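You operate a simulated robot arm through the tools that you are given. There is no shell and no other tool.

The job below is to be done with a simulated robot arm. You get a single attempt, and the scene is never put back.

Task
Change the roller on the jig and oil the jig.
Fine: worn one into the bench's scrap tray, new one home on the stub; two drops or more in the oil cup, no flood; can back. Set down upright: blue jig oil can.

Only the result counts: the job must be done as asked and must still hold three seconds after the hand-in. Knocking over, shifting, dropping, spilling or breaking anything else fails it.

Robot
A 6-joint arm with a four-finger gripper, fixed in place. Base frame: the origin is on the floor under the middle of its stand, x ahead of it, y to its left, z up. Readings come in m, rad, newtons and seconds.
With the tool pointing down near the work surface it reaches from about 0.52 to 0.9 m from the base axis. Its first joint turns from -2.897 to 2.897 rad. Payload 3.43 kg.
Tool frame: the origin (TCP) lies between the finger pads and is the grasp point; the fingertips stand 0.03 m ahead of it; z points along the fingers, y is the line along which they close. The gripper opens to 0.12 m; its body begins 0.085 m behind the TCP.
Orientation is that of the tool frame in the base frame, as [roll, pitch, yaw] about the fixed x, y, z axes, in that order (R = Rz(yaw) Ry(pitch) Rx(roll)). With the fingers straight down and closing along the base's y, the tool's x points along the base's -x, its y along +y and its z along -z.

Tools
- The arm moves only by the tool apply_moves. Its argument "increments" is a list of rows, each a list of 6 numbers: the shift along the tool's x, y, z in units of 250 mm (1.0 is 250 mm), then the turn, a rotation vector about the tool's x, y, z in units of 60 degrees (1.0 is 60 degrees). In form: [[dx, dy, dz, ax, ay, az], ...]. A call has 1 to 20 rows; each row is the pose to reach, as a shift and turn from the pose commanded when the call began, along the tool's axes at that moment. "gripper" is the finger opening in m, from 0 to 0.12, set as the call begins (left out, the last holds). A call with a number of a shift or a turn outside -1 to 1 is refused whole. A row lasts 0.2 s, in which the tool goes at most 0.05 m and 0.15 rad; a call with a longer step from one row to the next is refused whole, and so is a gripper value outside its range. Where a pose cannot be reached the arm comes as near as it can. A force on the tool above 40 N (or 10 N above the force at the start of the call, whichever is more), or a blocked arm, ends the call early, and 0.2 s more pass. The fingers move at their own pace (about 0.1362 m/s each) and stop on an object; they squeeze with about 42 N. The grip force told is the motor's: it shows also when the fingers shut on nothing. Time passes only in rows, and 0.2 s behind the last, so rows that repeat a pose let the fingers close. It gives the time, the measured TCP pose, the force on the tool (base axes), the opening and the grip force at its end, in the units of the frame above (readings bear some noise), with the torque about the TCP (base axes, N m) and any sound that the robot's microphone picked up.
- Cameras (640 x 400 px; columns grow to the right, rows downward): "scene" is fixed at [0.0479, -0.5018, 1.6249]; the picture's right is [0.06, -1.00, 0.00], its down [-0.77, -0.04, -0.64] and it looks along [0.64, 0.04, -0.77] (base axes); focal length 215 px, centre (320, 200). "wrist" rides on the gripper at [0.071, -0.017, -0.121] in the tool frame; the picture's right is [0.23, 0.97, 0.00], its down [-0.81, 0.19, -0.55] and it looks along [-0.54, 0.13, 0.83] (tool axes); focal length 275 px, centre (320, 200). There is no depth. A picture from a camera that has moved, and an enlarged one, comes with that camera's place and axes in the base frame and with its lens.
- capture(camera): a new picture of that camera. No time passes.
- lift_body(by): moves the trunk up (or, below 0, down) by that many m; the arm rides with it, the base frame stays. It gives what a move gives, with no picture.
- enlarge(camera, box): a new picture of the part [left, top, right, bottom] of that camera's present view, enlarged. No time passes.
- sign_off(): hands the job in; it is judged then, once.

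Places have to be worked out from the pictures, the camera data and where the tool is seen. Open the gripper and draw the arm clear of the work before you hand the job in, unless the task says otherwise.

The tools are called after ">>>" as name(argument=value, ...) on one line, values as JSON. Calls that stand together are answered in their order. apply_moves: Moves the arm, as the interface text tells. Its arguments: {"type":"object","properties":{"increments":{"type":"array","items":{"type":"array","items":{"type":"number"}}},"gripper":{"type":"number"}},"required":["increments"]} The other tools are called the same way: lift_body (by) moves the trunk up or down; capture (camera) takes a picture; enlarge (camera, box) takes an enlarged picture of a part of a camera's view; sign_off () hands the job in.

At the start:

```text
clock: 0.0
tcp_pos: [0.3375, -0.3756, 1.3755]
tool_rot: [3.14, 0.001, 3.141]
force: [0.2, 0.0, -0.5]
torque: [0.01, 0.01, 0.04]
opening: 0.1199
finger_force: 0.1
trunk travel left (down, up): [-0.225, 0.315]
```

scene: 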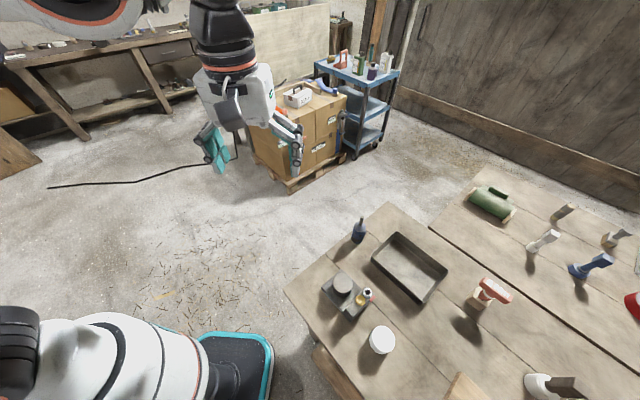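
wrist: 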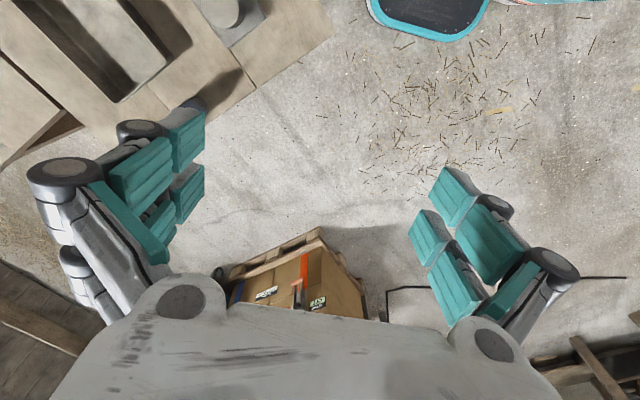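

I start by looking closely at the bench in the scene camera to identify the jig, rollers, tray and oil can.

>>> enlarge(camera="scene", box=[280, 190, 460, 380])

>>> enlarge(camera="scene", box=[440, 160, 640, 400])

```text
2.11 times, centred on (370, 285) of scene
camera zoom: at [0.0479, -0.5018, 1.6249], right [0.06, -1.0, 0.0], down [-0.77, -0.04, -0.64], along [0.64, 0.04, -0.77], focal length 452 px, centre (215, 21)
```

zoom: 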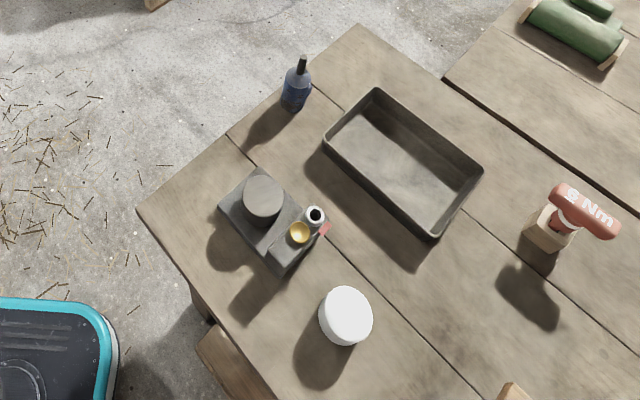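

```text
1.67 times, centred on (540, 280) of scene
camera zoom: at [0.0479, -0.5018, 1.6249], right [0.06, -1.0, 0.0], down [-0.77, -0.04, -0.64], along [0.64, 0.04, -0.77], focal length 358 px, centre (-47, 67)
```

zoom: 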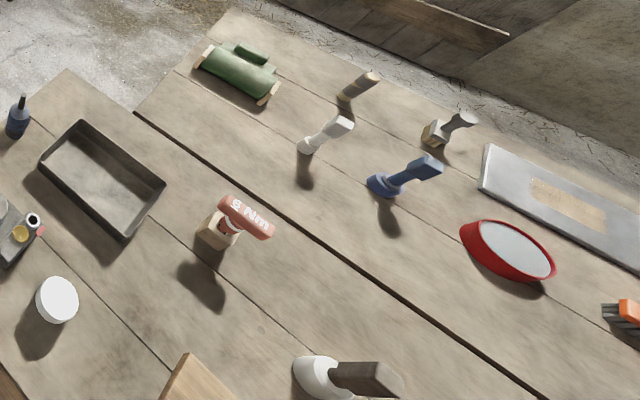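

The jig with a grey drum, a yellow cup, a blue can and a white cylinder are visible; I look closer at each.

>>> enlarge(camera="scene", box=[315, 260, 385, 325])

>>> enlarge(camera="scene", box=[345, 210, 375, 250])

>>> enlarge(camera="scene", box=[355, 315, 415, 375])

>>> enlarge(camera="scene", box=[460, 265, 520, 325])

>>> enlarge(camera="scene", box=[300, 30, 420, 120])

```text
6.15 times, centred on (350, 292) of scene
camera zoom: at [0.0479, -0.5018, 1.6249], right [0.06, -1.0, 0.0], down [-0.77, -0.04, -0.64], along [0.64, 0.04, -0.77], focal length 1322 px, centre (135, -369)
```

zoom: 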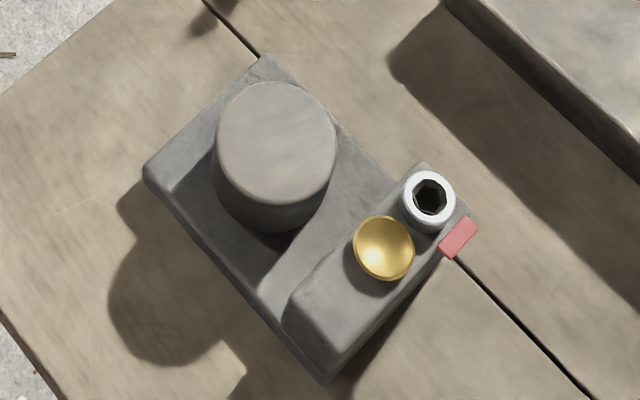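

```text
10.00 times, centred on (360, 230) of scene
camera zoom: at [0.0479, -0.5018, 1.6249], right [0.06, -1.0, 0.0], down [-0.77, -0.04, -0.64], along [0.64, 0.04, -0.77], focal length 2147 px, centre (-80, -100)
```

zoom: 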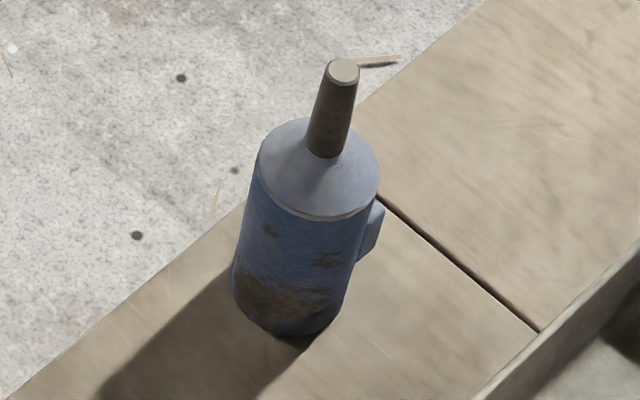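

```text
6.67 times, centred on (385, 345) of scene
camera zoom: at [0.0479, -0.5018, 1.6249], right [0.06, -1.0, 0.0], down [-0.77, -0.04, -0.64], along [0.64, 0.04, -0.77], focal length 1432 px, centre (-113, -767)
```

zoom: 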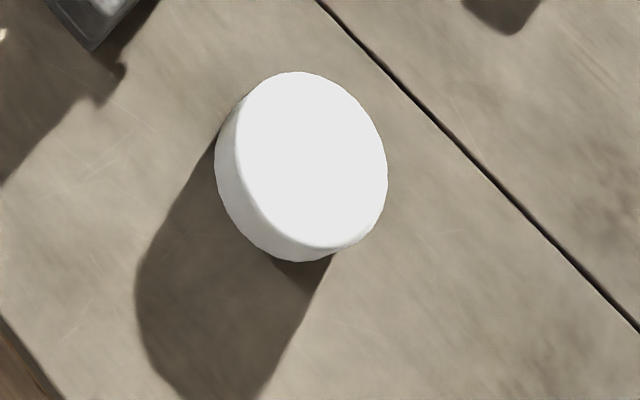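

```text
6.67 times, centred on (490, 295) of scene
camera zoom: at [0.0479, -0.5018, 1.6249], right [0.06, -1.0, 0.0], down [-0.77, -0.04, -0.64], along [0.64, 0.04, -0.77], focal length 1432 px, centre (-813, -433)
```

zoom: 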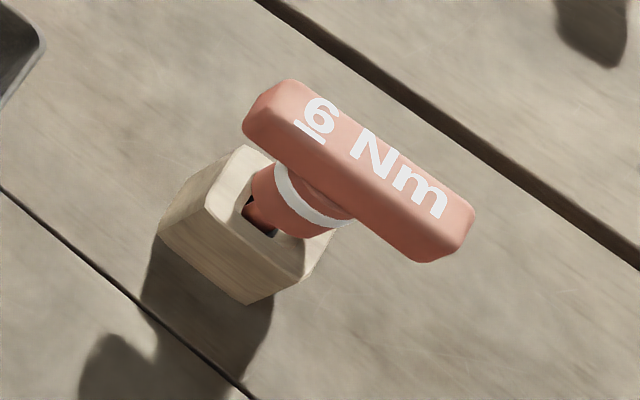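

```text
4.44 times, centred on (360, 75) of scene
camera zoom: at [0.0479, -0.5018, 1.6249], right [0.06, -1.0, 0.0], down [-0.77, -0.04, -0.64], along [0.64, 0.04, -0.77], focal length 954 px, centre (142, 756)
```

zoom: 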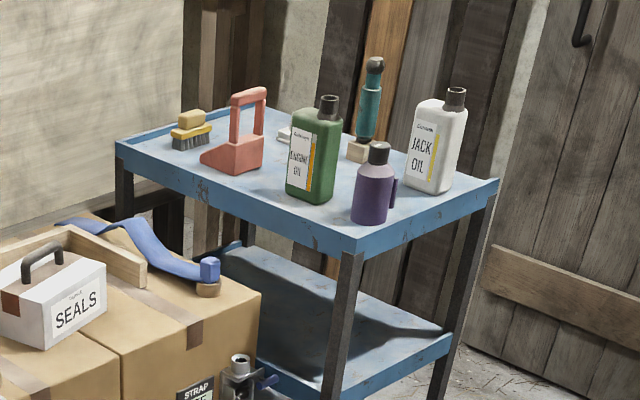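

The jig appears to be near (0.30, -0.57, 0.85). I move the tool over towards the bench at height to get a wrist view for triangulation.

>>> apply_moves(increments=[[0.044, -0.122, 0.038, 0, 0, 0], [0.088, -0.244, 0.076, 0, 0, 0], [0.131, -0.367, 0.113, 0, 0, 0], [0.175, -0.489, 0.151, 0, 0, 0], [0.219, -0.611, 0.189, 0, 0, 0], [0.263, -0.733, 0.227, 0, 0, 0], [0.306, -0.856, 0.264, 0, 0, 0], [0.35, -0.978, 0.302, 0, 0, 0], [0.35, -0.978, 0.302, 0, 0, 0]])

>>> capture(camera="wrist")

>>> capture(camera="scene")

```text
clock: 2.0
tcp_pos: [0.2532, -0.619, 1.2993]
tool_rot: [3.141, 0.001, 3.141]
force: [0.2, -0.9, -0.1]
torque: [0.02, 0.01, 0.01]
opening: 0.12
finger_force: 0.1
trunk travel left (down, up): [-0.225, 0.315]
```

```text
taken
camera wrist: at [0.1819, -0.6366, 1.4203], right [-0.23, 0.97, 0.0], down [0.81, 0.19, 0.55], along [0.54, 0.13, -0.83], focal length 275 px, centre (320, 200)
```

wrist: 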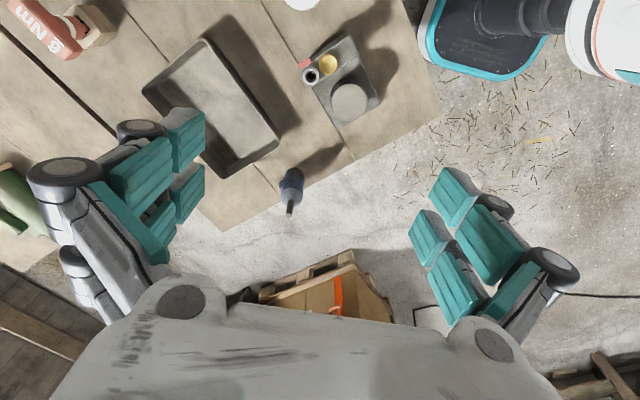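

```text
taken
```

scene: 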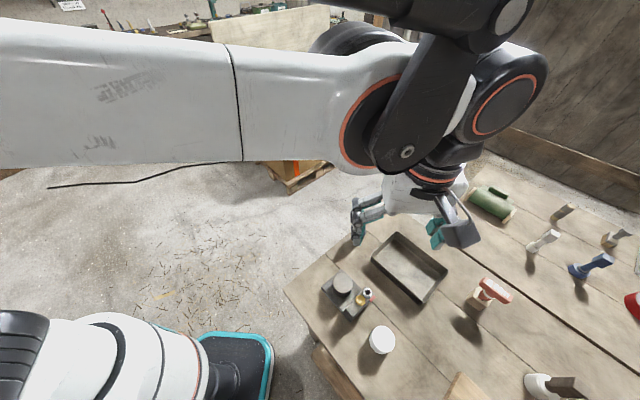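

I enlarge the wrist view around the jig, can, and other items for exact pixel positions.

>>> enlarge(camera="wrist", box=[280, 20, 410, 150])

>>> enlarge(camera="wrist", box=[130, 0, 440, 230])

>>> enlarge(camera="wrist", box=[260, 150, 340, 230])

```text
3.08 times, centred on (345, 85) of wrist
camera zoom: at [0.1819, -0.6366, 1.4203], right [-0.23, 0.97, 0.0], down [0.81, 0.19, 0.55], along [0.54, 0.13, -0.83], focal length 847 px, centre (243, 554)
```

zoom: 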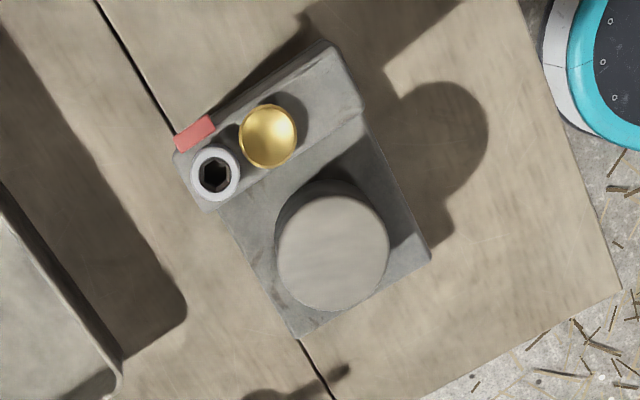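

```text
1.74 times, centred on (285, 115) of wrist
camera zoom: at [0.1819, -0.6366, 1.4203], right [-0.23, 0.97, 0.0], down [0.81, 0.19, 0.55], along [0.54, 0.13, -0.83], focal length 479 px, centre (381, 348)
```

zoom: 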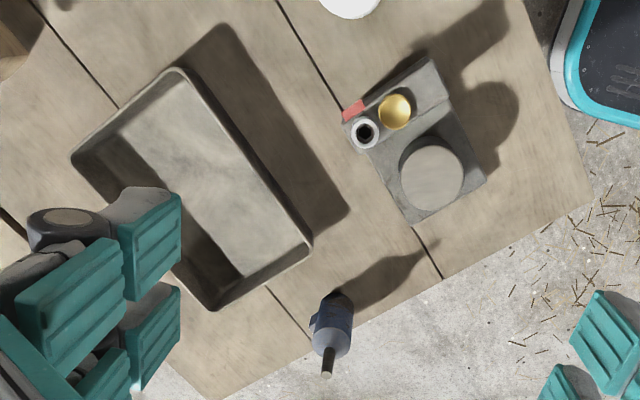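

```text
5.00 times, centred on (300, 190) of wrist
camera zoom: at [0.1819, -0.6366, 1.4203], right [-0.23, 0.97, 0.0], down [0.81, 0.19, 0.55], along [0.54, 0.13, -0.83], focal length 1376 px, centre (420, 250)
```

zoom: 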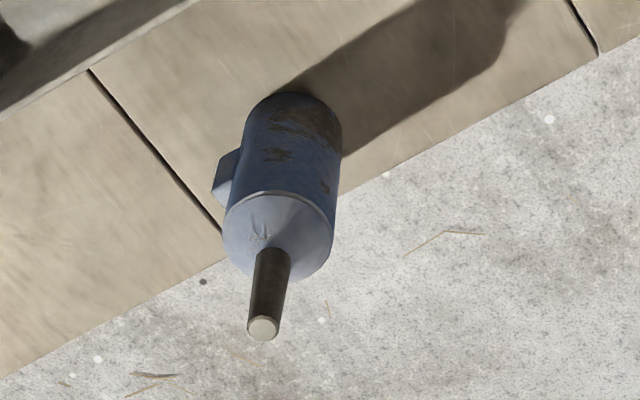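

Now I look at the other items on the bench to identify the new roller.

>>> enlarge(camera="scene", box=[460, 175, 530, 235])

>>> enlarge(camera="scene", box=[520, 190, 640, 290])

>>> enlarge(camera="scene", box=[420, 350, 600, 400])

>>> enlarge(camera="scene", box=[590, 220, 640, 350])

>>> enlarge(camera="wrist", box=[0, 0, 200, 120])

```text
6.67 times, centred on (495, 205) of scene
camera zoom: at [0.0479, -0.5018, 1.6249], right [0.06, -1.0, 0.0], down [-0.77, -0.04, -0.64], along [0.64, 0.04, -0.77], focal length 1432 px, centre (-847, 167)
```

zoom: 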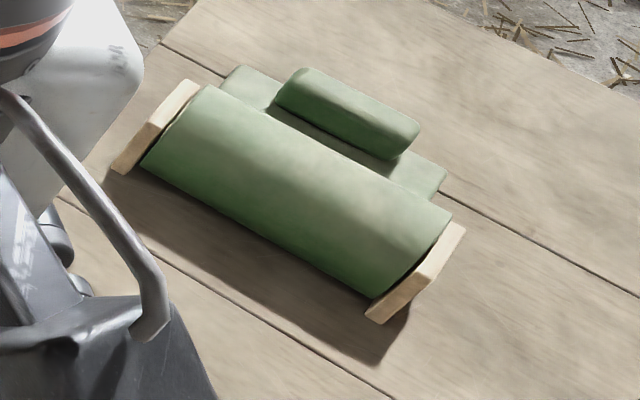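

```text
4.00 times, centred on (580, 240) of scene
camera zoom: at [0.0479, -0.5018, 1.6249], right [0.06, -1.0, 0.0], down [-0.77, -0.04, -0.64], along [0.64, 0.04, -0.77], focal length 859 px, centre (-720, 40)
```

zoom: 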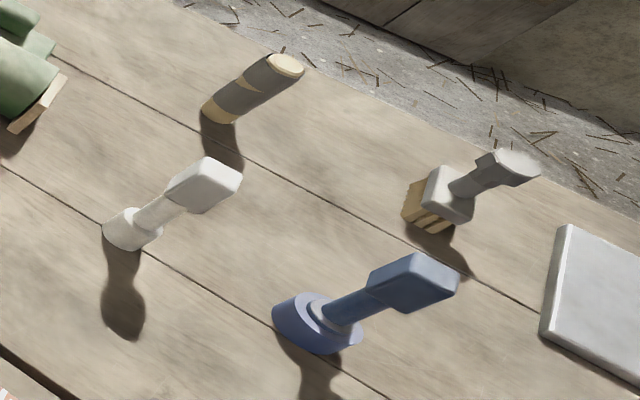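

```text
3.56 times, centred on (510, 375) of scene
camera zoom: at [0.0479, -0.5018, 1.6249], right [0.06, -1.0, 0.0], down [-0.77, -0.04, -0.64], along [0.64, 0.04, -0.77], focal length 764 px, centre (-356, -422)
```

zoom: 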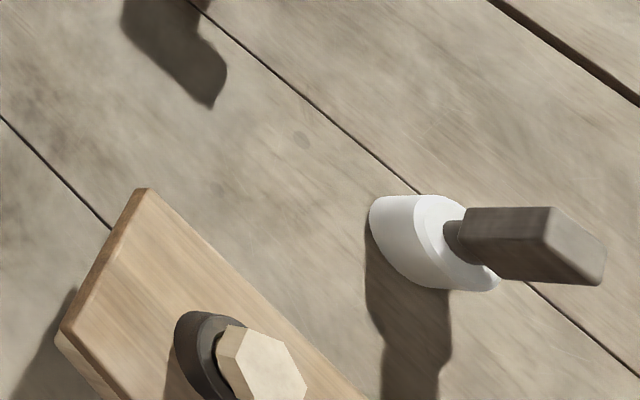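

```text
3.08 times, centred on (615, 285) of scene
camera zoom: at [0.0479, -0.5018, 1.6249], right [0.06, -1.0, 0.0], down [-0.77, -0.04, -0.64], along [0.64, 0.04, -0.77], focal length 661 px, centre (-588, -62)
```

zoom: 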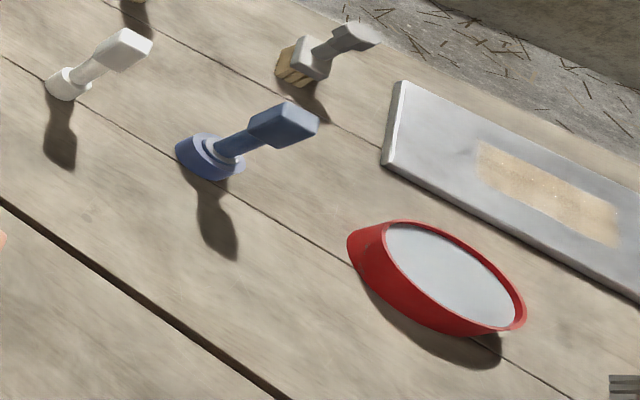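

```text
3.20 times, centred on (100, 60) of wrist
camera zoom: at [0.1819, -0.6366, 1.4203], right [-0.23, 0.97, 0.0], down [0.81, 0.19, 0.55], along [0.54, 0.13, -0.83], focal length 881 px, centre (1024, 648)
```

zoom: 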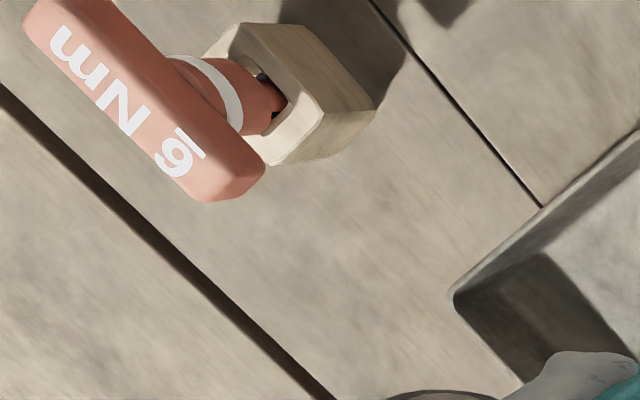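

The white cylinder looks like the new roller (near (0.15,-0.67)), the can near (0.5,-0.62), tray near (0.4,-0.83). I move lower to get a closer view of the jig and white cylinder.

>>> apply_moves(increments=[[0.09, 0, 0.12, 0, 0, 0], [0.18, 0, 0.24, 0, 0, 0], [0.27, 0, 0.36, 0, 0, 0], [0.36, 0, 0.48, 0, 0, 0], [0.45, 0, 0.6, 0, 0, 0], [0.533, 0, 0.717, 0, 0, 0], [0.533, 0, 0.717, 0, 0, 0]])

>>> capture(camera="wrist")

>>> capture(camera="scene")

```text
clock: 3.6
tcp_pos: [0.1155, -0.6155, 1.117]
tool_rot: [3.14, 0.001, -3.141]
force: [-0.6, 0.1, 0.4]
torque: [0.0, 0.0, 0.01]
opening: 0.1202
finger_force: 0.0
trunk travel left (down, up): [-0.225, 0.315]
```

```text
taken
camera wrist: at [0.045, -0.6338, 1.2374], right [-0.23, 0.97, 0.0], down [0.81, 0.19, 0.55], along [0.54, 0.13, -0.83], focal length 275 px, centre (320, 200)
```

wrist: 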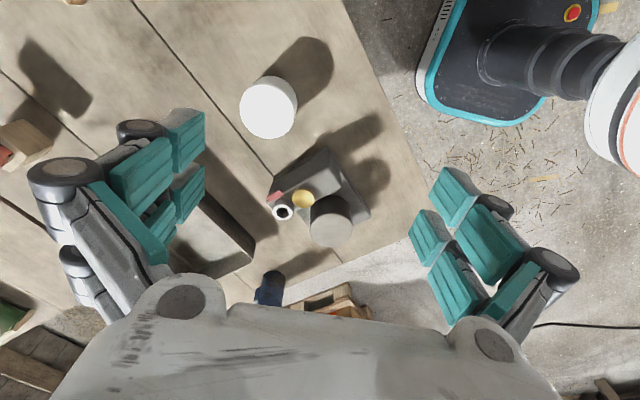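

```text
taken
```

scene: 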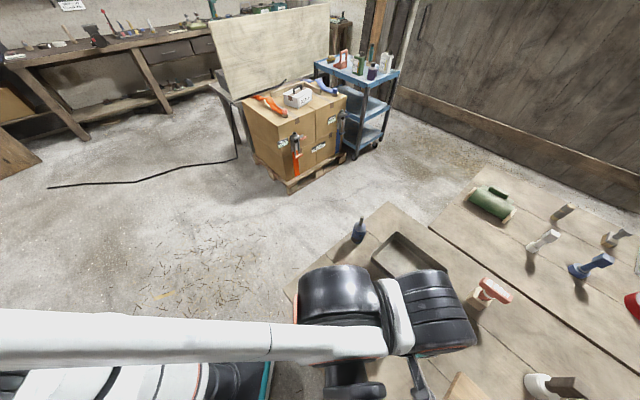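

I enlarge the jig and the white cylinder in the closer wrist view.

>>> enlarge(camera="wrist", box=[260, 140, 380, 260])

>>> enlarge(camera="wrist", box=[220, 60, 320, 160])

>>> enlarge(camera="wrist", box=[160, 170, 320, 310])

```text
3.33 times, centred on (320, 200) of wrist
camera zoom: at [0.045, -0.6338, 1.2374], right [-0.23, 0.97, 0.0], down [0.81, 0.19, 0.55], along [0.54, 0.13, -0.83], focal length 918 px, centre (320, 200)
```

zoom: 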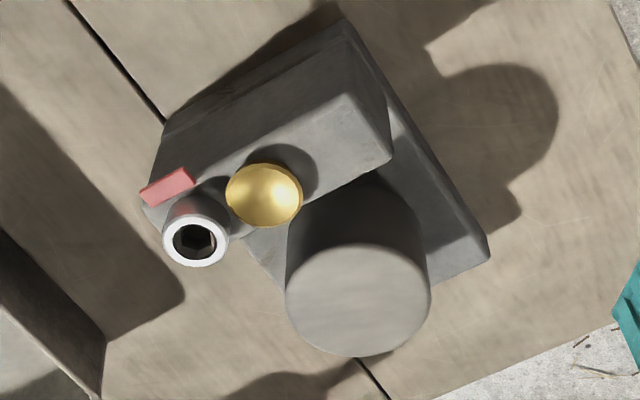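

```text
4.00 times, centred on (270, 110) of wrist
camera zoom: at [0.045, -0.6338, 1.2374], right [-0.23, 0.97, 0.0], down [0.81, 0.19, 0.55], along [0.54, 0.13, -0.83], focal length 1101 px, centre (520, 560)
```

zoom: 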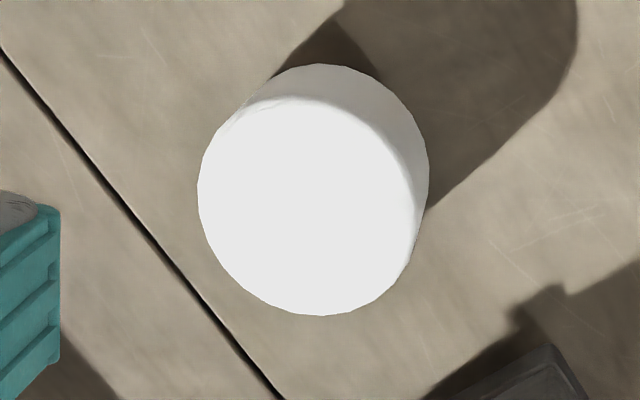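

```text
2.86 times, centred on (240, 240) of wrist
camera zoom: at [0.045, -0.6338, 1.2374], right [-0.23, 0.97, 0.0], down [0.81, 0.19, 0.55], along [0.54, 0.13, -0.83], focal length 786 px, centre (549, 86)
```

zoom: 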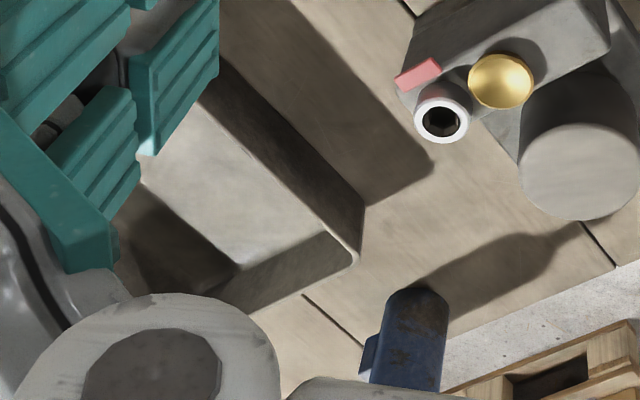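

Triangulation gives: worn roller top about (0.290,-0.559,0.932), dia ~63 mm; cup rim (0.239,-0.610,0.943); screw (0.262,-0.633,0.950); bench z≈0.862; nozzle tip of can about (0.491,-0.622,1.013). I move to look at the can closely.

>>> apply_moves(increments=[[-0.16, -0.02, 0.01, 0, 0, 0], [-0.33, -0.04, 0.02, 0, 0, 0], [-0.5, -0.06, 0.03, 0, 0, 0], [-0.67, -0.09, 0.05, 0, 0, 0], [-0.84, -0.11, 0.06, 0, 0, 0], [-1.0, -0.134, 0.068, 0, 0, 0], [-1.0, -0.134, 0.068, 0, 0, 0]])

>>> capture(camera="wrist")

```text
clock: 5.2
tcp_pos: [0.3657, -0.6525, 1.107]
tool_rot: [-3.141, 0.001, 3.14]
force: [0.7, 0.4, -0.1]
torque: [-0.02, 0.01, -0.02]
opening: 0.12
finger_force: 0.1
trunk travel left (down, up): [-0.225, 0.315]
```

```text
taken
camera wrist: at [0.2945, -0.6694, 1.2276], right [-0.23, 0.97, 0.0], down [0.81, 0.19, 0.55], along [0.54, 0.13, -0.83], focal length 275 px, centre (320, 200)
```

wrist: 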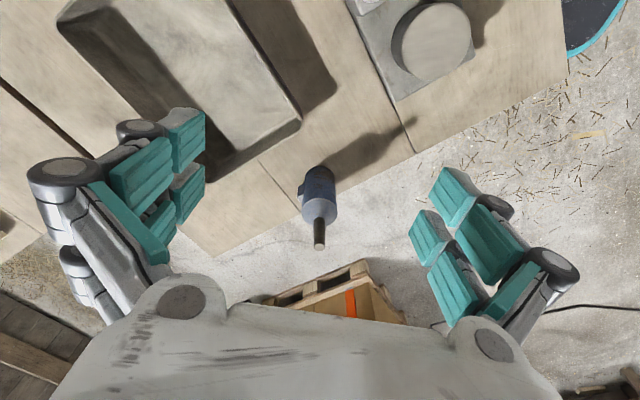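

I enlarge the can and tray in this view.

>>> enlarge(camera="wrist", box=[270, 140, 380, 260])

>>> enlarge(camera="wrist", box=[330, 0, 500, 100])

>>> enlarge(camera="wrist", box=[40, 0, 320, 270])

```text
3.33 times, centred on (325, 200) of wrist
camera zoom: at [0.2945, -0.6694, 1.2276], right [-0.23, 0.97, 0.0], down [0.81, 0.19, 0.55], along [0.54, 0.13, -0.83], focal length 918 px, centre (303, 200)
```

zoom: 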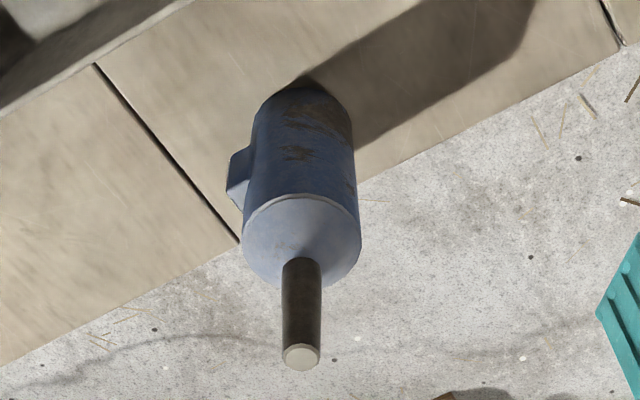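

```text
3.76 times, centred on (415, 50) of wrist
camera zoom: at [0.2945, -0.6694, 1.2276], right [-0.23, 0.97, 0.0], down [0.81, 0.19, 0.55], along [0.54, 0.13, -0.83], focal length 1036 px, centre (-38, 765)
```

zoom: 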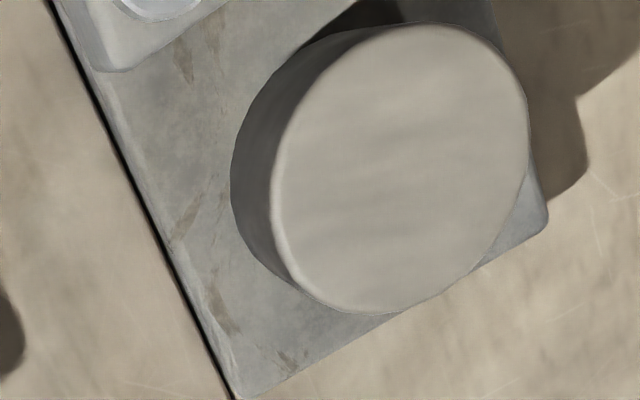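

```text
1.48 times, centred on (180, 135) of wrist
camera zoom: at [0.2945, -0.6694, 1.2276], right [-0.23, 0.97, 0.0], down [0.81, 0.19, 0.55], along [0.54, 0.13, -0.83], focal length 408 px, centre (527, 296)
```

zoom: 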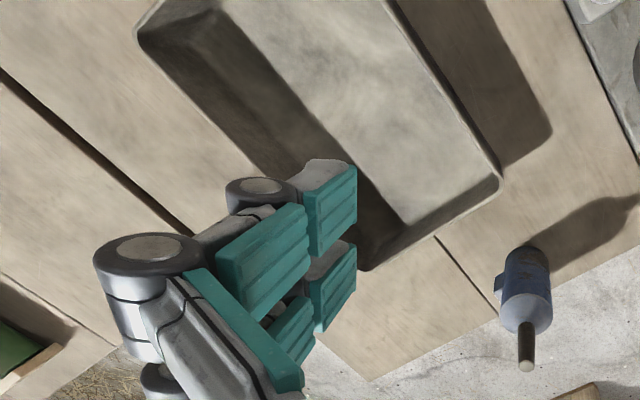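

Can is upright at about (0.496,-0.622), body dia ~44 mm, tab pointing roughly -y. Now I rotate the tool to align closing with the jig's long axis (yaw -135°) and move above the worn roller.

>>> apply_moves(increments=[[0.05, 0.062, 0.005, 0, 0, -0.125], [0.1, 0.125, 0.01, 0, 0, -0.25], [0.15, 0.187, 0.014, 0, 0, -0.375], [0.2, 0.249, 0.019, 0, 0, -0.5], [0.25, 0.312, 0.024, 0, 0, -0.625], [0.303, 0.374, 0.028, 0, 0, -0.75], [0.303, 0.374, 0.028, 0, 0, -0.75]])

>>> capture(camera="wrist")

```text
clock: 6.8
tcp_pos: [0.2906, -0.5615, 1.0962]
tool_rot: [-3.141, 0.0, -2.355]
force: [-0.4, -0.1, 0.3]
torque: [-0.02, 0.04, 0.01]
opening: 0.1199
finger_force: 0.0
trunk travel left (down, up): [-0.225, 0.315]
```

```text
taken
camera wrist: at [0.2522, -0.6235, 1.2168], right [-0.85, 0.52, 0.0], down [0.44, 0.71, 0.55], along [0.29, 0.47, -0.83], focal length 275 px, centre (320, 200)
```

wrist: 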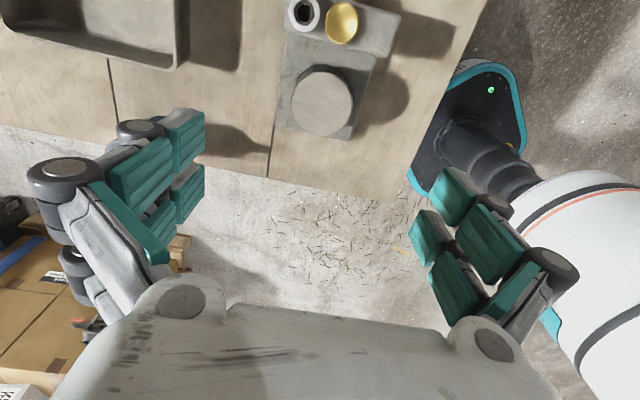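

>>> enlarge(camera="wrist", box=[250, 0, 410, 150])

```text
2.67 times, centred on (330, 75) of wrist
camera zoom: at [0.2522, -0.6235, 1.2168], right [-0.85, 0.52, 0.0], down [0.44, 0.71, 0.55], along [0.29, 0.47, -0.83], focal length 734 px, centre (293, 533)
```

zoom: 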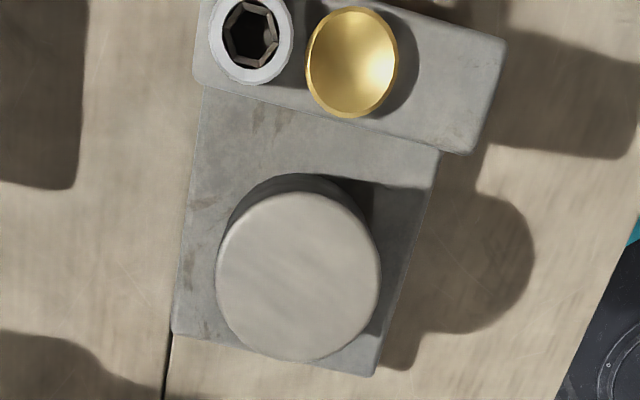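

>>> enlarge(camera="wrist", box=[20, 90, 230, 330])

>>> enlarge(camera="scene", box=[280, 180, 460, 330])

```text
1.67 times, centred on (125, 210) of wrist
camera zoom: at [0.2522, -0.6235, 1.2168], right [-0.85, 0.52, 0.0], down [0.44, 0.71, 0.55], along [0.29, 0.47, -0.83], focal length 459 px, centre (645, 183)
```

zoom: 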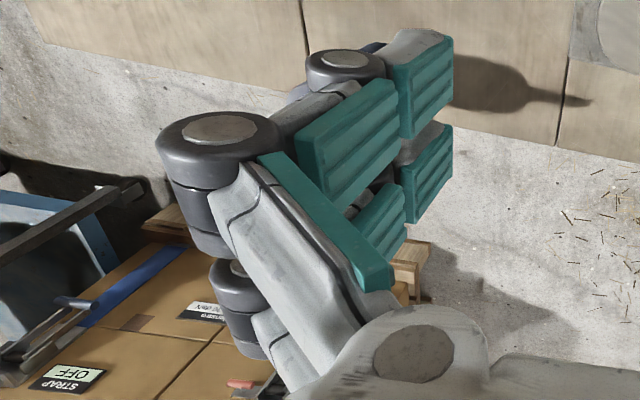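

```text
2.67 times, centred on (370, 255) of scene
camera zoom: at [0.0479, -0.5018, 1.6249], right [0.06, -1.0, 0.0], down [-0.77, -0.04, -0.64], along [0.64, 0.04, -0.77], focal length 573 px, centre (187, 53)
```

zoom: 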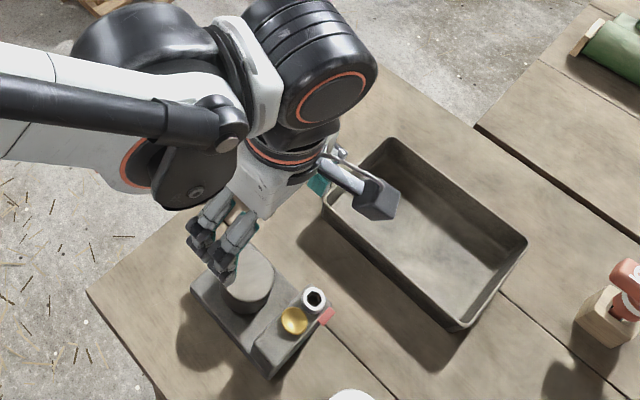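

I check finger geometry at a smaller opening (pads travel on an arc), still well above the jig.

>>> apply_moves(increments=[[0, 0, 0, 0, 0, 0], [0, 0, 0, 0, 0, 0], [0, 0, 0, 0, 0, 0]], gripper=0.08)

>>> capture(camera="wrist")

>>> enlarge(camera="wrist", box=[100, 60, 540, 300])

```text
clock: 7.6
tcp_pos: [0.2899, -0.5612, 1.0963]
tool_rot: [3.141, 0.001, -2.357]
force: [0.4, -0.1, 0.0]
torque: [0.02, 0.03, -0.01]
opening: 0.08
finger_force: 0.1
trunk travel left (down, up): [-0.225, 0.315]
```

```text
taken
camera wrist: at [0.2524, -0.6235, 1.2169], right [-0.85, 0.53, 0.0], down [0.44, 0.71, 0.55], along [0.29, 0.47, -0.83], focal length 275 px, centre (320, 200)
```

wrist: 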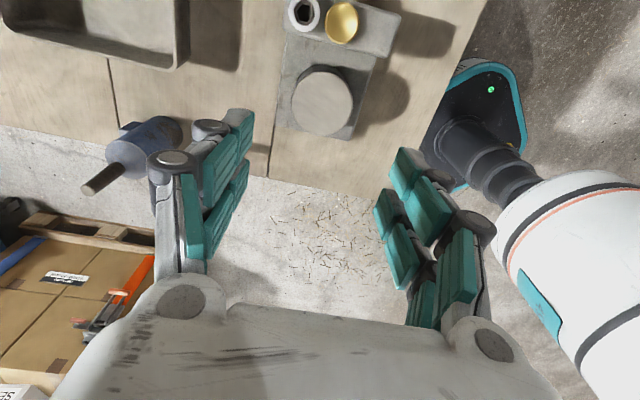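

```text
1.45 times, centred on (320, 180) of wrist
camera zoom: at [0.2524, -0.6235, 1.2169], right [-0.85, 0.53, 0.0], down [0.44, 0.71, 0.55], along [0.29, 0.47, -0.83], focal length 400 px, centre (320, 229)
```

zoom: 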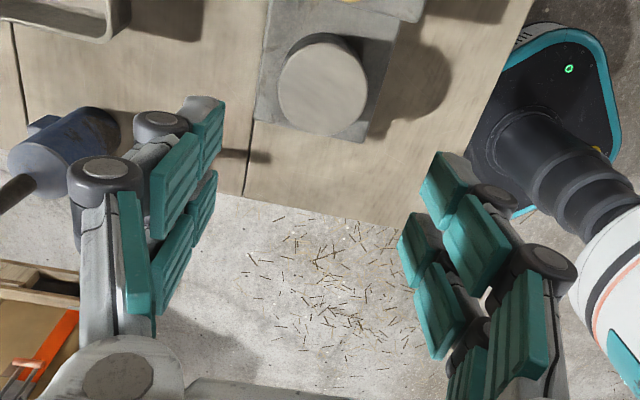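

At 0.08 opening the tips are ~15 mm ahead of the TCP. I descend over the worn roller to grip height with opening 0.09.

>>> apply_moves(increments=[[0, 0.007, 0.12, 0, 0, 0], [0, 0.007, 0.24, 0, 0, 0], [0, 0.007, 0.36, 0, 0, 0], [0, 0.007, 0.46, 0, 0, 0], [0, 0.007, 0.54, 0, 0, 0], [0, 0.007, 0.54, 0, 0, 0]], gripper=0.09)

>>> capture(camera="wrist")

>>> enlarge(camera="scene", box=[300, 230, 420, 330])

```text
clock: 9.0
tcp_pos: [0.2863, -0.5564, 0.9608]
tool_rot: [3.14, 0.001, -2.357]
force: [-0.1, -0.1, 0.6]
torque: [0.02, 0.03, 0.0]
opening: 0.0897
finger_force: 0.0
trunk travel left (down, up): [-0.225, 0.315]
```

```text
taken
camera wrist: at [0.2486, -0.6196, 1.0821], right [-0.85, 0.53, 0.0], down [0.44, 0.71, 0.55], along [0.29, 0.47, -0.83], focal length 275 px, centre (320, 200)
```

wrist: 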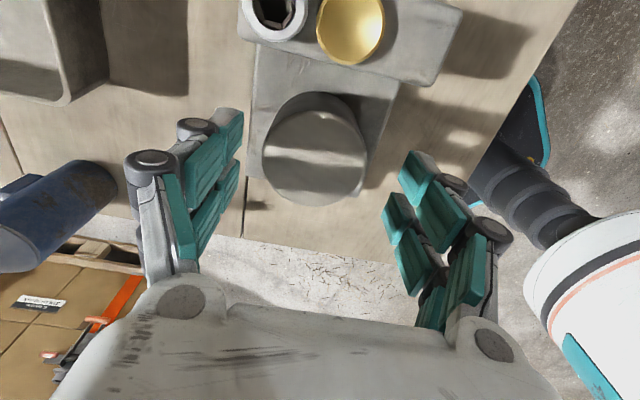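

```text
4.00 times, centred on (360, 280) of scene
camera zoom: at [0.0479, -0.5018, 1.6249], right [0.06, -1.0, 0.0], down [-0.77, -0.04, -0.64], along [0.64, 0.04, -0.77], focal length 859 px, centre (160, -120)
```

zoom: 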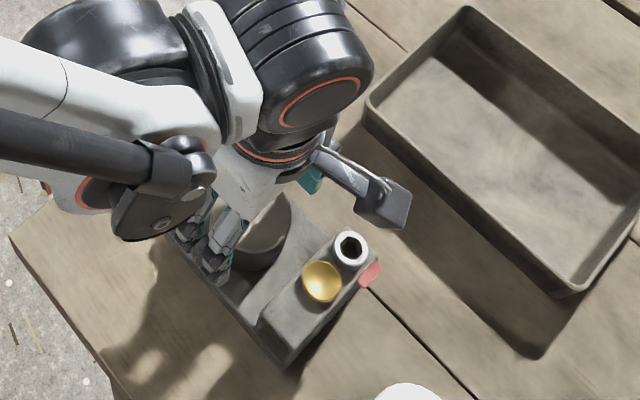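

Measured pose deviates a few mm from the commanded; I idle a moment to see whether it is noise or lag.

>>> apply_moves(increments=[[0, 0, 0, 0, 0, 0], [0, 0, 0, 0, 0, 0]])

>>> apply_moves(increments=[[0, 0, 0, 0, 0, 0]])

>>> enlarge(camera="wrist", box=[230, 0, 450, 220])

```text
clock: 9.6
tcp_pos: [0.2874, -0.556, 0.9616]
tool_rot: [-3.141, 0.001, -2.357]
force: [0.8, -0.9, -1.1]
torque: [0.01, -0.01, 0.0]
opening: 0.0899
finger_force: 0.0
trunk travel left (down, up): [-0.225, 0.315]
```

```text
clock: 10.0
tcp_pos: [0.2873, -0.5569, 0.962]
tool_rot: [-3.141, 0.0, -2.356]
force: [0.2, 0.1, 0.4]
torque: [-0.02, -0.03, -0.03]
opening: 0.0903
finger_force: 0.0
trunk travel left (down, up): [-0.225, 0.315]
```

```text
1.82 times, centred on (340, 110) of wrist
camera zoom: at [0.2486, -0.6195, 1.0824], right [-0.85, 0.53, 0.0], down [0.44, 0.71, 0.55], along [0.29, 0.47, -0.83], focal length 500 px, centre (284, 364)
```

zoom: 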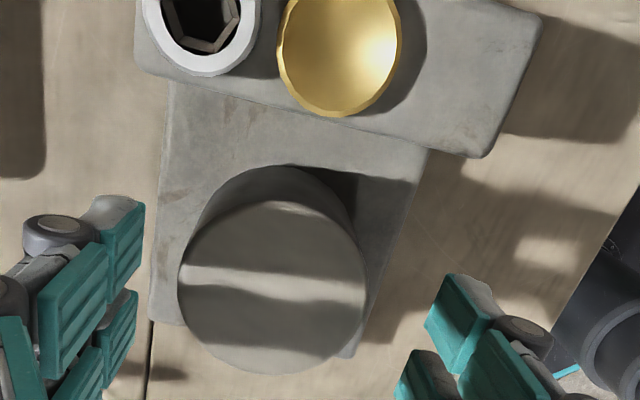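

Noise is small (<1 mm); roller centre is about 4 mm toward tool -y. I correct, descend to grip height, and pre-close to 0.070 to check centring.

>>> apply_moves(increments=[[0.004, -0.008, 0.05, 0, 0, 0], [0.008, -0.016, 0.1, 0, 0, 0], [0.008, -0.016, 0.14, 0, 0, 0], [0.008, -0.016, 0.18, 0, 0, 0], [0.008, -0.016, 0.18, 0, 0, 0]], gripper=0.08)

>>> capture(camera="wrist")

>>> enlarge(camera="wrist", box=[200, 100, 450, 300])

```text
clock: 11.2
tcp_pos: [0.29, -0.563, 0.9175]
tool_rot: [-3.14, -0.001, -2.356]
force: [-0.3, 0.3, -0.7]
torque: [-0.03, -0.01, -0.03]
opening: 0.08
finger_force: 0.1
trunk travel left (down, up): [-0.225, 0.315]
```

```text
taken
camera wrist: at [0.2505, -0.6256, 1.0371], right [-0.85, 0.53, 0.0], down [0.44, 0.71, 0.55], along [0.29, 0.47, -0.83], focal length 275 px, centre (320, 200)
```

wrist: 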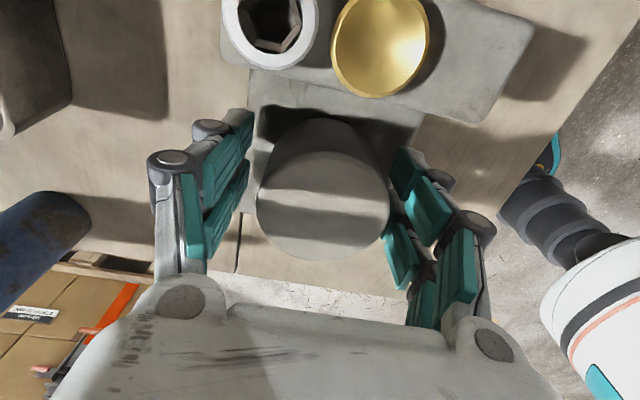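

```text
2.00 times, centred on (325, 200) of wrist
camera zoom: at [0.2505, -0.6256, 1.0371], right [-0.85, 0.53, 0.0], down [0.44, 0.71, 0.55], along [0.29, 0.47, -0.83], focal length 551 px, centre (310, 200)
```

zoom: 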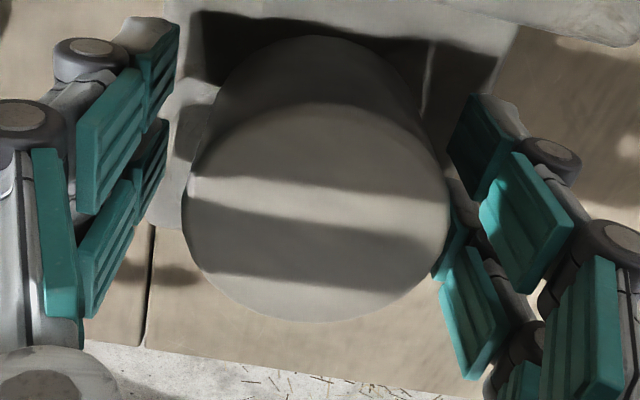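

Roller appears ~2 mm toward tool +y; I nudge and close to 0.066 to look at the gaps and forces.

>>> apply_moves(increments=[[0, 0.006, 0.01, 0, 0, 0], [0, 0.006, 0.01, 0, 0, 0], [0, 0.006, 0.01, 0, 0, 0]], gripper=0.066)

>>> enlarge(camera="wrist", box=[200, 100, 450, 300])

```text
clock: 12.0
tcp_pos: [0.2864, -0.5623, 0.9148]
tool_rot: [-3.141, 0.0, -2.356]
force: [0.8, 0.6, -0.5]
torque: [0.01, 0.02, 0.0]
opening: 0.0658
finger_force: 0.2
trunk travel left (down, up): [-0.225, 0.315]
```

```text
2.00 times, centred on (325, 200) of wrist
camera zoom: at [0.2491, -0.6245, 1.0345], right [-0.85, 0.53, 0.0], down [0.44, 0.71, 0.55], along [0.29, 0.47, -0.83], focal length 551 px, centre (310, 200)
```

zoom: 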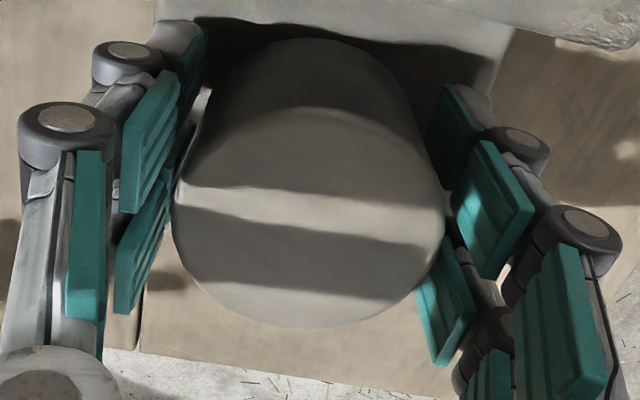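

Gaps look near even with no contact force; I close on the roller.

>>> apply_moves(increments=[[0, 0, 0, 0, 0, 0], [0, 0, 0, 0, 0, 0], [0, 0, 0, 0, 0, 0]], gripper=0.05)

>>> enlarge(camera="wrist", box=[200, 0, 550, 300])

```text
clock: 12.8
tcp_pos: [0.2874, -0.5611, 0.9132]
tool_rot: [3.141, 0.0, -2.356]
force: [0.6, -0.9, 2.7]
torque: [0.01, 0.03, -0.01]
opening: 0.0625
finger_force: 41.9
trunk travel left (down, up): [-0.225, 0.315]
```

```text
1.33 times, centred on (375, 150) of wrist
camera zoom: at [0.2491, -0.6245, 1.0346], right [-0.85, 0.53, 0.0], down [0.44, 0.71, 0.55], along [0.29, 0.47, -0.83], focal length 367 px, centre (247, 267)
```

zoom: 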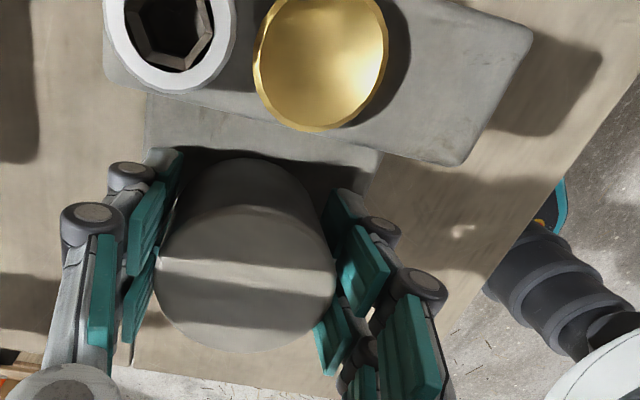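

Roller gripped at 62.5 mm with negligible side force. I lift by a few mm and watch the force.

>>> apply_moves(increments=[[0, 0, -0.006, 0, 0, 0], [0, 0, -0.012, 0, 0, 0], [0, 0, -0.012, 0, 0, 0]])

>>> capture(camera="wrist")

```text
clock: 13.6
tcp_pos: [0.289, -0.5605, 0.9168]
tool_rot: [-3.142, 0.001, -2.355]
force: [-2.0, -1.0, -2.6]
torque: [0.03, 0.01, 0.01]
opening: 0.0624
finger_force: 42.1
trunk travel left (down, up): [-0.225, 0.315]
```

```text
taken
camera wrist: at [0.2504, -0.6243, 1.0381], right [-0.85, 0.53, 0.0], down [0.44, 0.71, 0.55], along [0.29, 0.47, -0.83], focal length 275 px, centre (320, 200)
```

wrist: 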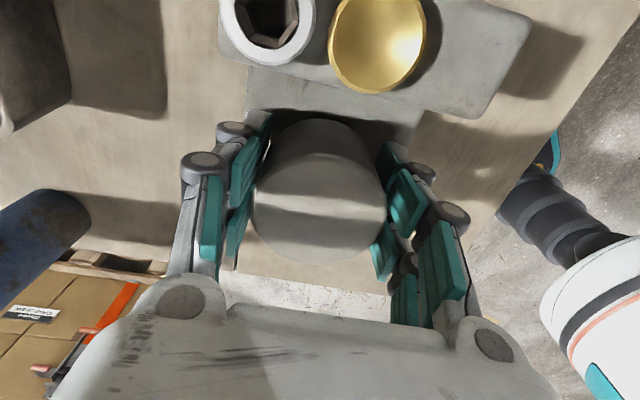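

It lifts freely (about 2.6 N weight). I continue straight up slowly.

>>> apply_moves(increments=[[0, 0, -0.03, 0, 0, 0], [0, 0, -0.06, 0, 0, 0], [0, 0, -0.09, 0, 0, 0], [0, 0, -0.12, 0, 0, 0], [0, 0, -0.16, 0, 0, 0], [0, 0, -0.2, 0, 0, 0], [0, 0, -0.25, 0, 0, 0], [0, 0, -0.3, 0, 0, 0], [0, 0, -0.3, 0, 0, 0]])

>>> capture(camera="wrist")

>>> enlarge(camera="scene", box=[300, 230, 420, 330])

```text
clock: 15.6
tcp_pos: [0.2891, -0.5621, 0.9925]
tool_rot: [-3.142, 0.001, -2.357]
force: [0.0, -0.5, -1.5]
torque: [-0.02, -0.05, 0.0]
opening: 0.0622
finger_force: 42.3
trunk travel left (down, up): [-0.225, 0.315]
```

```text
taken
camera wrist: at [0.2512, -0.6242, 1.1129], right [-0.85, 0.53, 0.0], down [0.44, 0.71, 0.55], along [0.29, 0.47, -0.83], focal length 275 px, centre (320, 200)
```

wrist: 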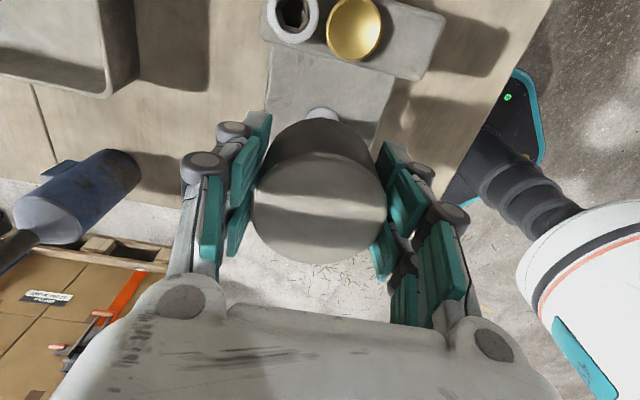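

```text
4.00 times, centred on (360, 280) of scene
camera zoom: at [0.0479, -0.5018, 1.6249], right [0.06, -1.0, 0.0], down [-0.77, -0.04, -0.64], along [0.64, 0.04, -0.77], focal length 859 px, centre (160, -120)
```

zoom: 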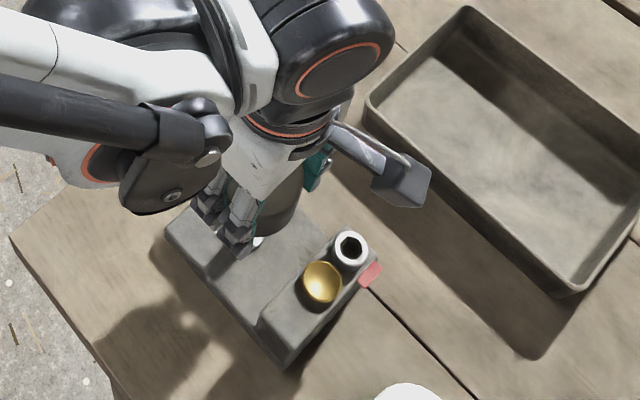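

The worn roller is free of the stub. I raise it and carry it over the tray (target about (0.364,-0.777)), turning the tool so the fingers will line up with the tray's long side.

>>> apply_moves(increments=[[0, 0, -0.12, 0, 0, 0], [0, 0, -0.24, 0, 0, 0], [0.05, -0.1, -0.24, 0, 0, 0.09], [0.1, -0.206, -0.24, 0, 0, 0.19], [0.15, -0.309, -0.24, 0, 0, 0.28], [0.2, -0.412, -0.24, 0, 0, 0.375], [0.25, -0.514, -0.24, 0, 0, 0.47], [0.3, -0.617, -0.24, 0, 0, 0.56], [0.35, -0.72, -0.24, 0, 0, 0.65], [0.399, -0.823, -0.24, 0, 0, 0.75], [0.399, -0.823, -0.24, 0, 0, 0.75]])

>>> apply_moves(increments=[[0, 0, 0, 0, 0, 0.13], [0, 0, 0, 0, 0, 0.26], [0, 0, 0, 0, 0, 0.39], [0, 0, 0, 0, 0, 0.52], [0, 0, 0, 0, 0, 0.65], [0, 0, 0, 0, 0, 0.75], [0, 0, 0, 0, 0, 0.75]])

>>> capture(camera="wrist")

>>> capture(camera="scene")

```text
clock: 18.0
tcp_pos: [0.3672, -0.7796, 1.0543]
tool_rot: [3.141, -0.002, 3.14]
force: [-0.7, 0.2, -1.6]
torque: [-0.01, -0.01, 0.01]
opening: 0.0621
finger_force: 42.4
trunk travel left (down, up): [-0.225, 0.315]
```

```text
clock: 19.6
tcp_pos: [0.3643, -0.7772, 1.0517]
tool_rot: [-3.141, 0.0, 2.355]
force: [-0.3, -0.1, -1.3]
torque: [-0.01, 0.01, 0.01]
opening: 0.062
finger_force: 42.2
trunk travel left (down, up): [-0.225, 0.315]
```

```text
taken
camera wrist: at [0.3018, -0.7391, 1.1729], right [0.53, 0.85, 0.0], down [0.71, -0.44, 0.55], along [0.47, -0.29, -0.83], focal length 275 px, centre (320, 200)
```

wrist: 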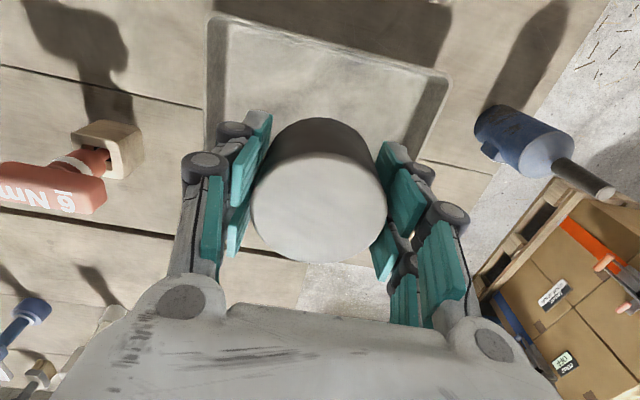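

```text
taken
```

scene: 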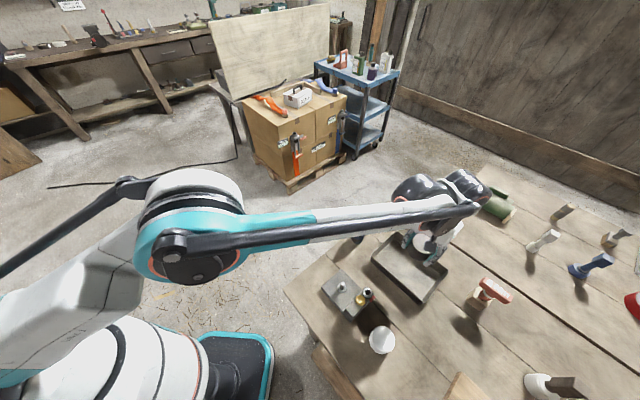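

Over the tray centre. I descend, slowing near the tray floor.

>>> apply_moves(increments=[[0, 0, 0.13, 0, 0, 0], [0, 0, 0.26, 0, 0, 0], [0, 0, 0.38, 0, 0, 0], [0, 0, 0.46, 0, 0, 0], [0, 0, 0.52, 0, 0, 0], [0, 0, 0.55, 0, 0, 0], [0, 0, 0.55, 0, 0, 0]])

>>> capture(camera="wrist")

>>> enlarge(camera="scene", box=[350, 200, 470, 320])

```text
clock: 21.2
tcp_pos: [0.3648, -0.7765, 0.9142]
tool_rot: [3.141, 0.001, 2.356]
force: [0.7, -0.7, -1.4]
torque: [0.01, 0.02, -0.01]
opening: 0.062
finger_force: 41.8
trunk travel left (down, up): [-0.225, 0.315]
```

```text
taken
camera wrist: at [0.3026, -0.7386, 1.035], right [0.53, 0.85, 0.0], down [0.71, -0.44, 0.55], along [0.47, -0.29, -0.83], focal length 275 px, centre (320, 200)
```

wrist: 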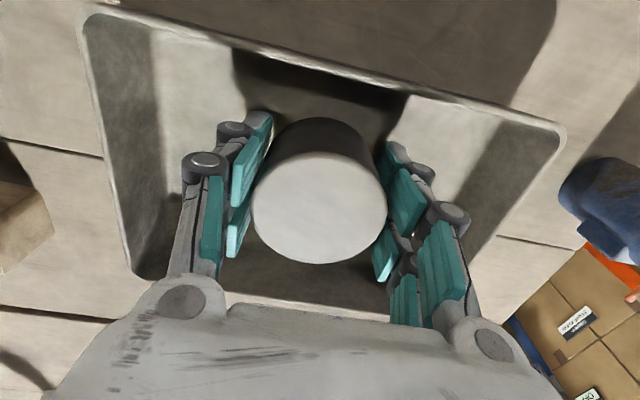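

```text
3.33 times, centred on (410, 260) of scene
camera zoom: at [0.0479, -0.5018, 1.6249], right [0.06, -1.0, 0.0], down [-0.77, -0.04, -0.64], along [0.64, 0.04, -0.77], focal length 716 px, centre (20, 0)
```

zoom: 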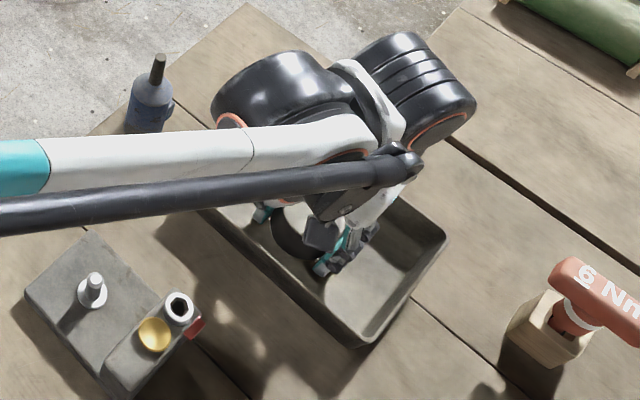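

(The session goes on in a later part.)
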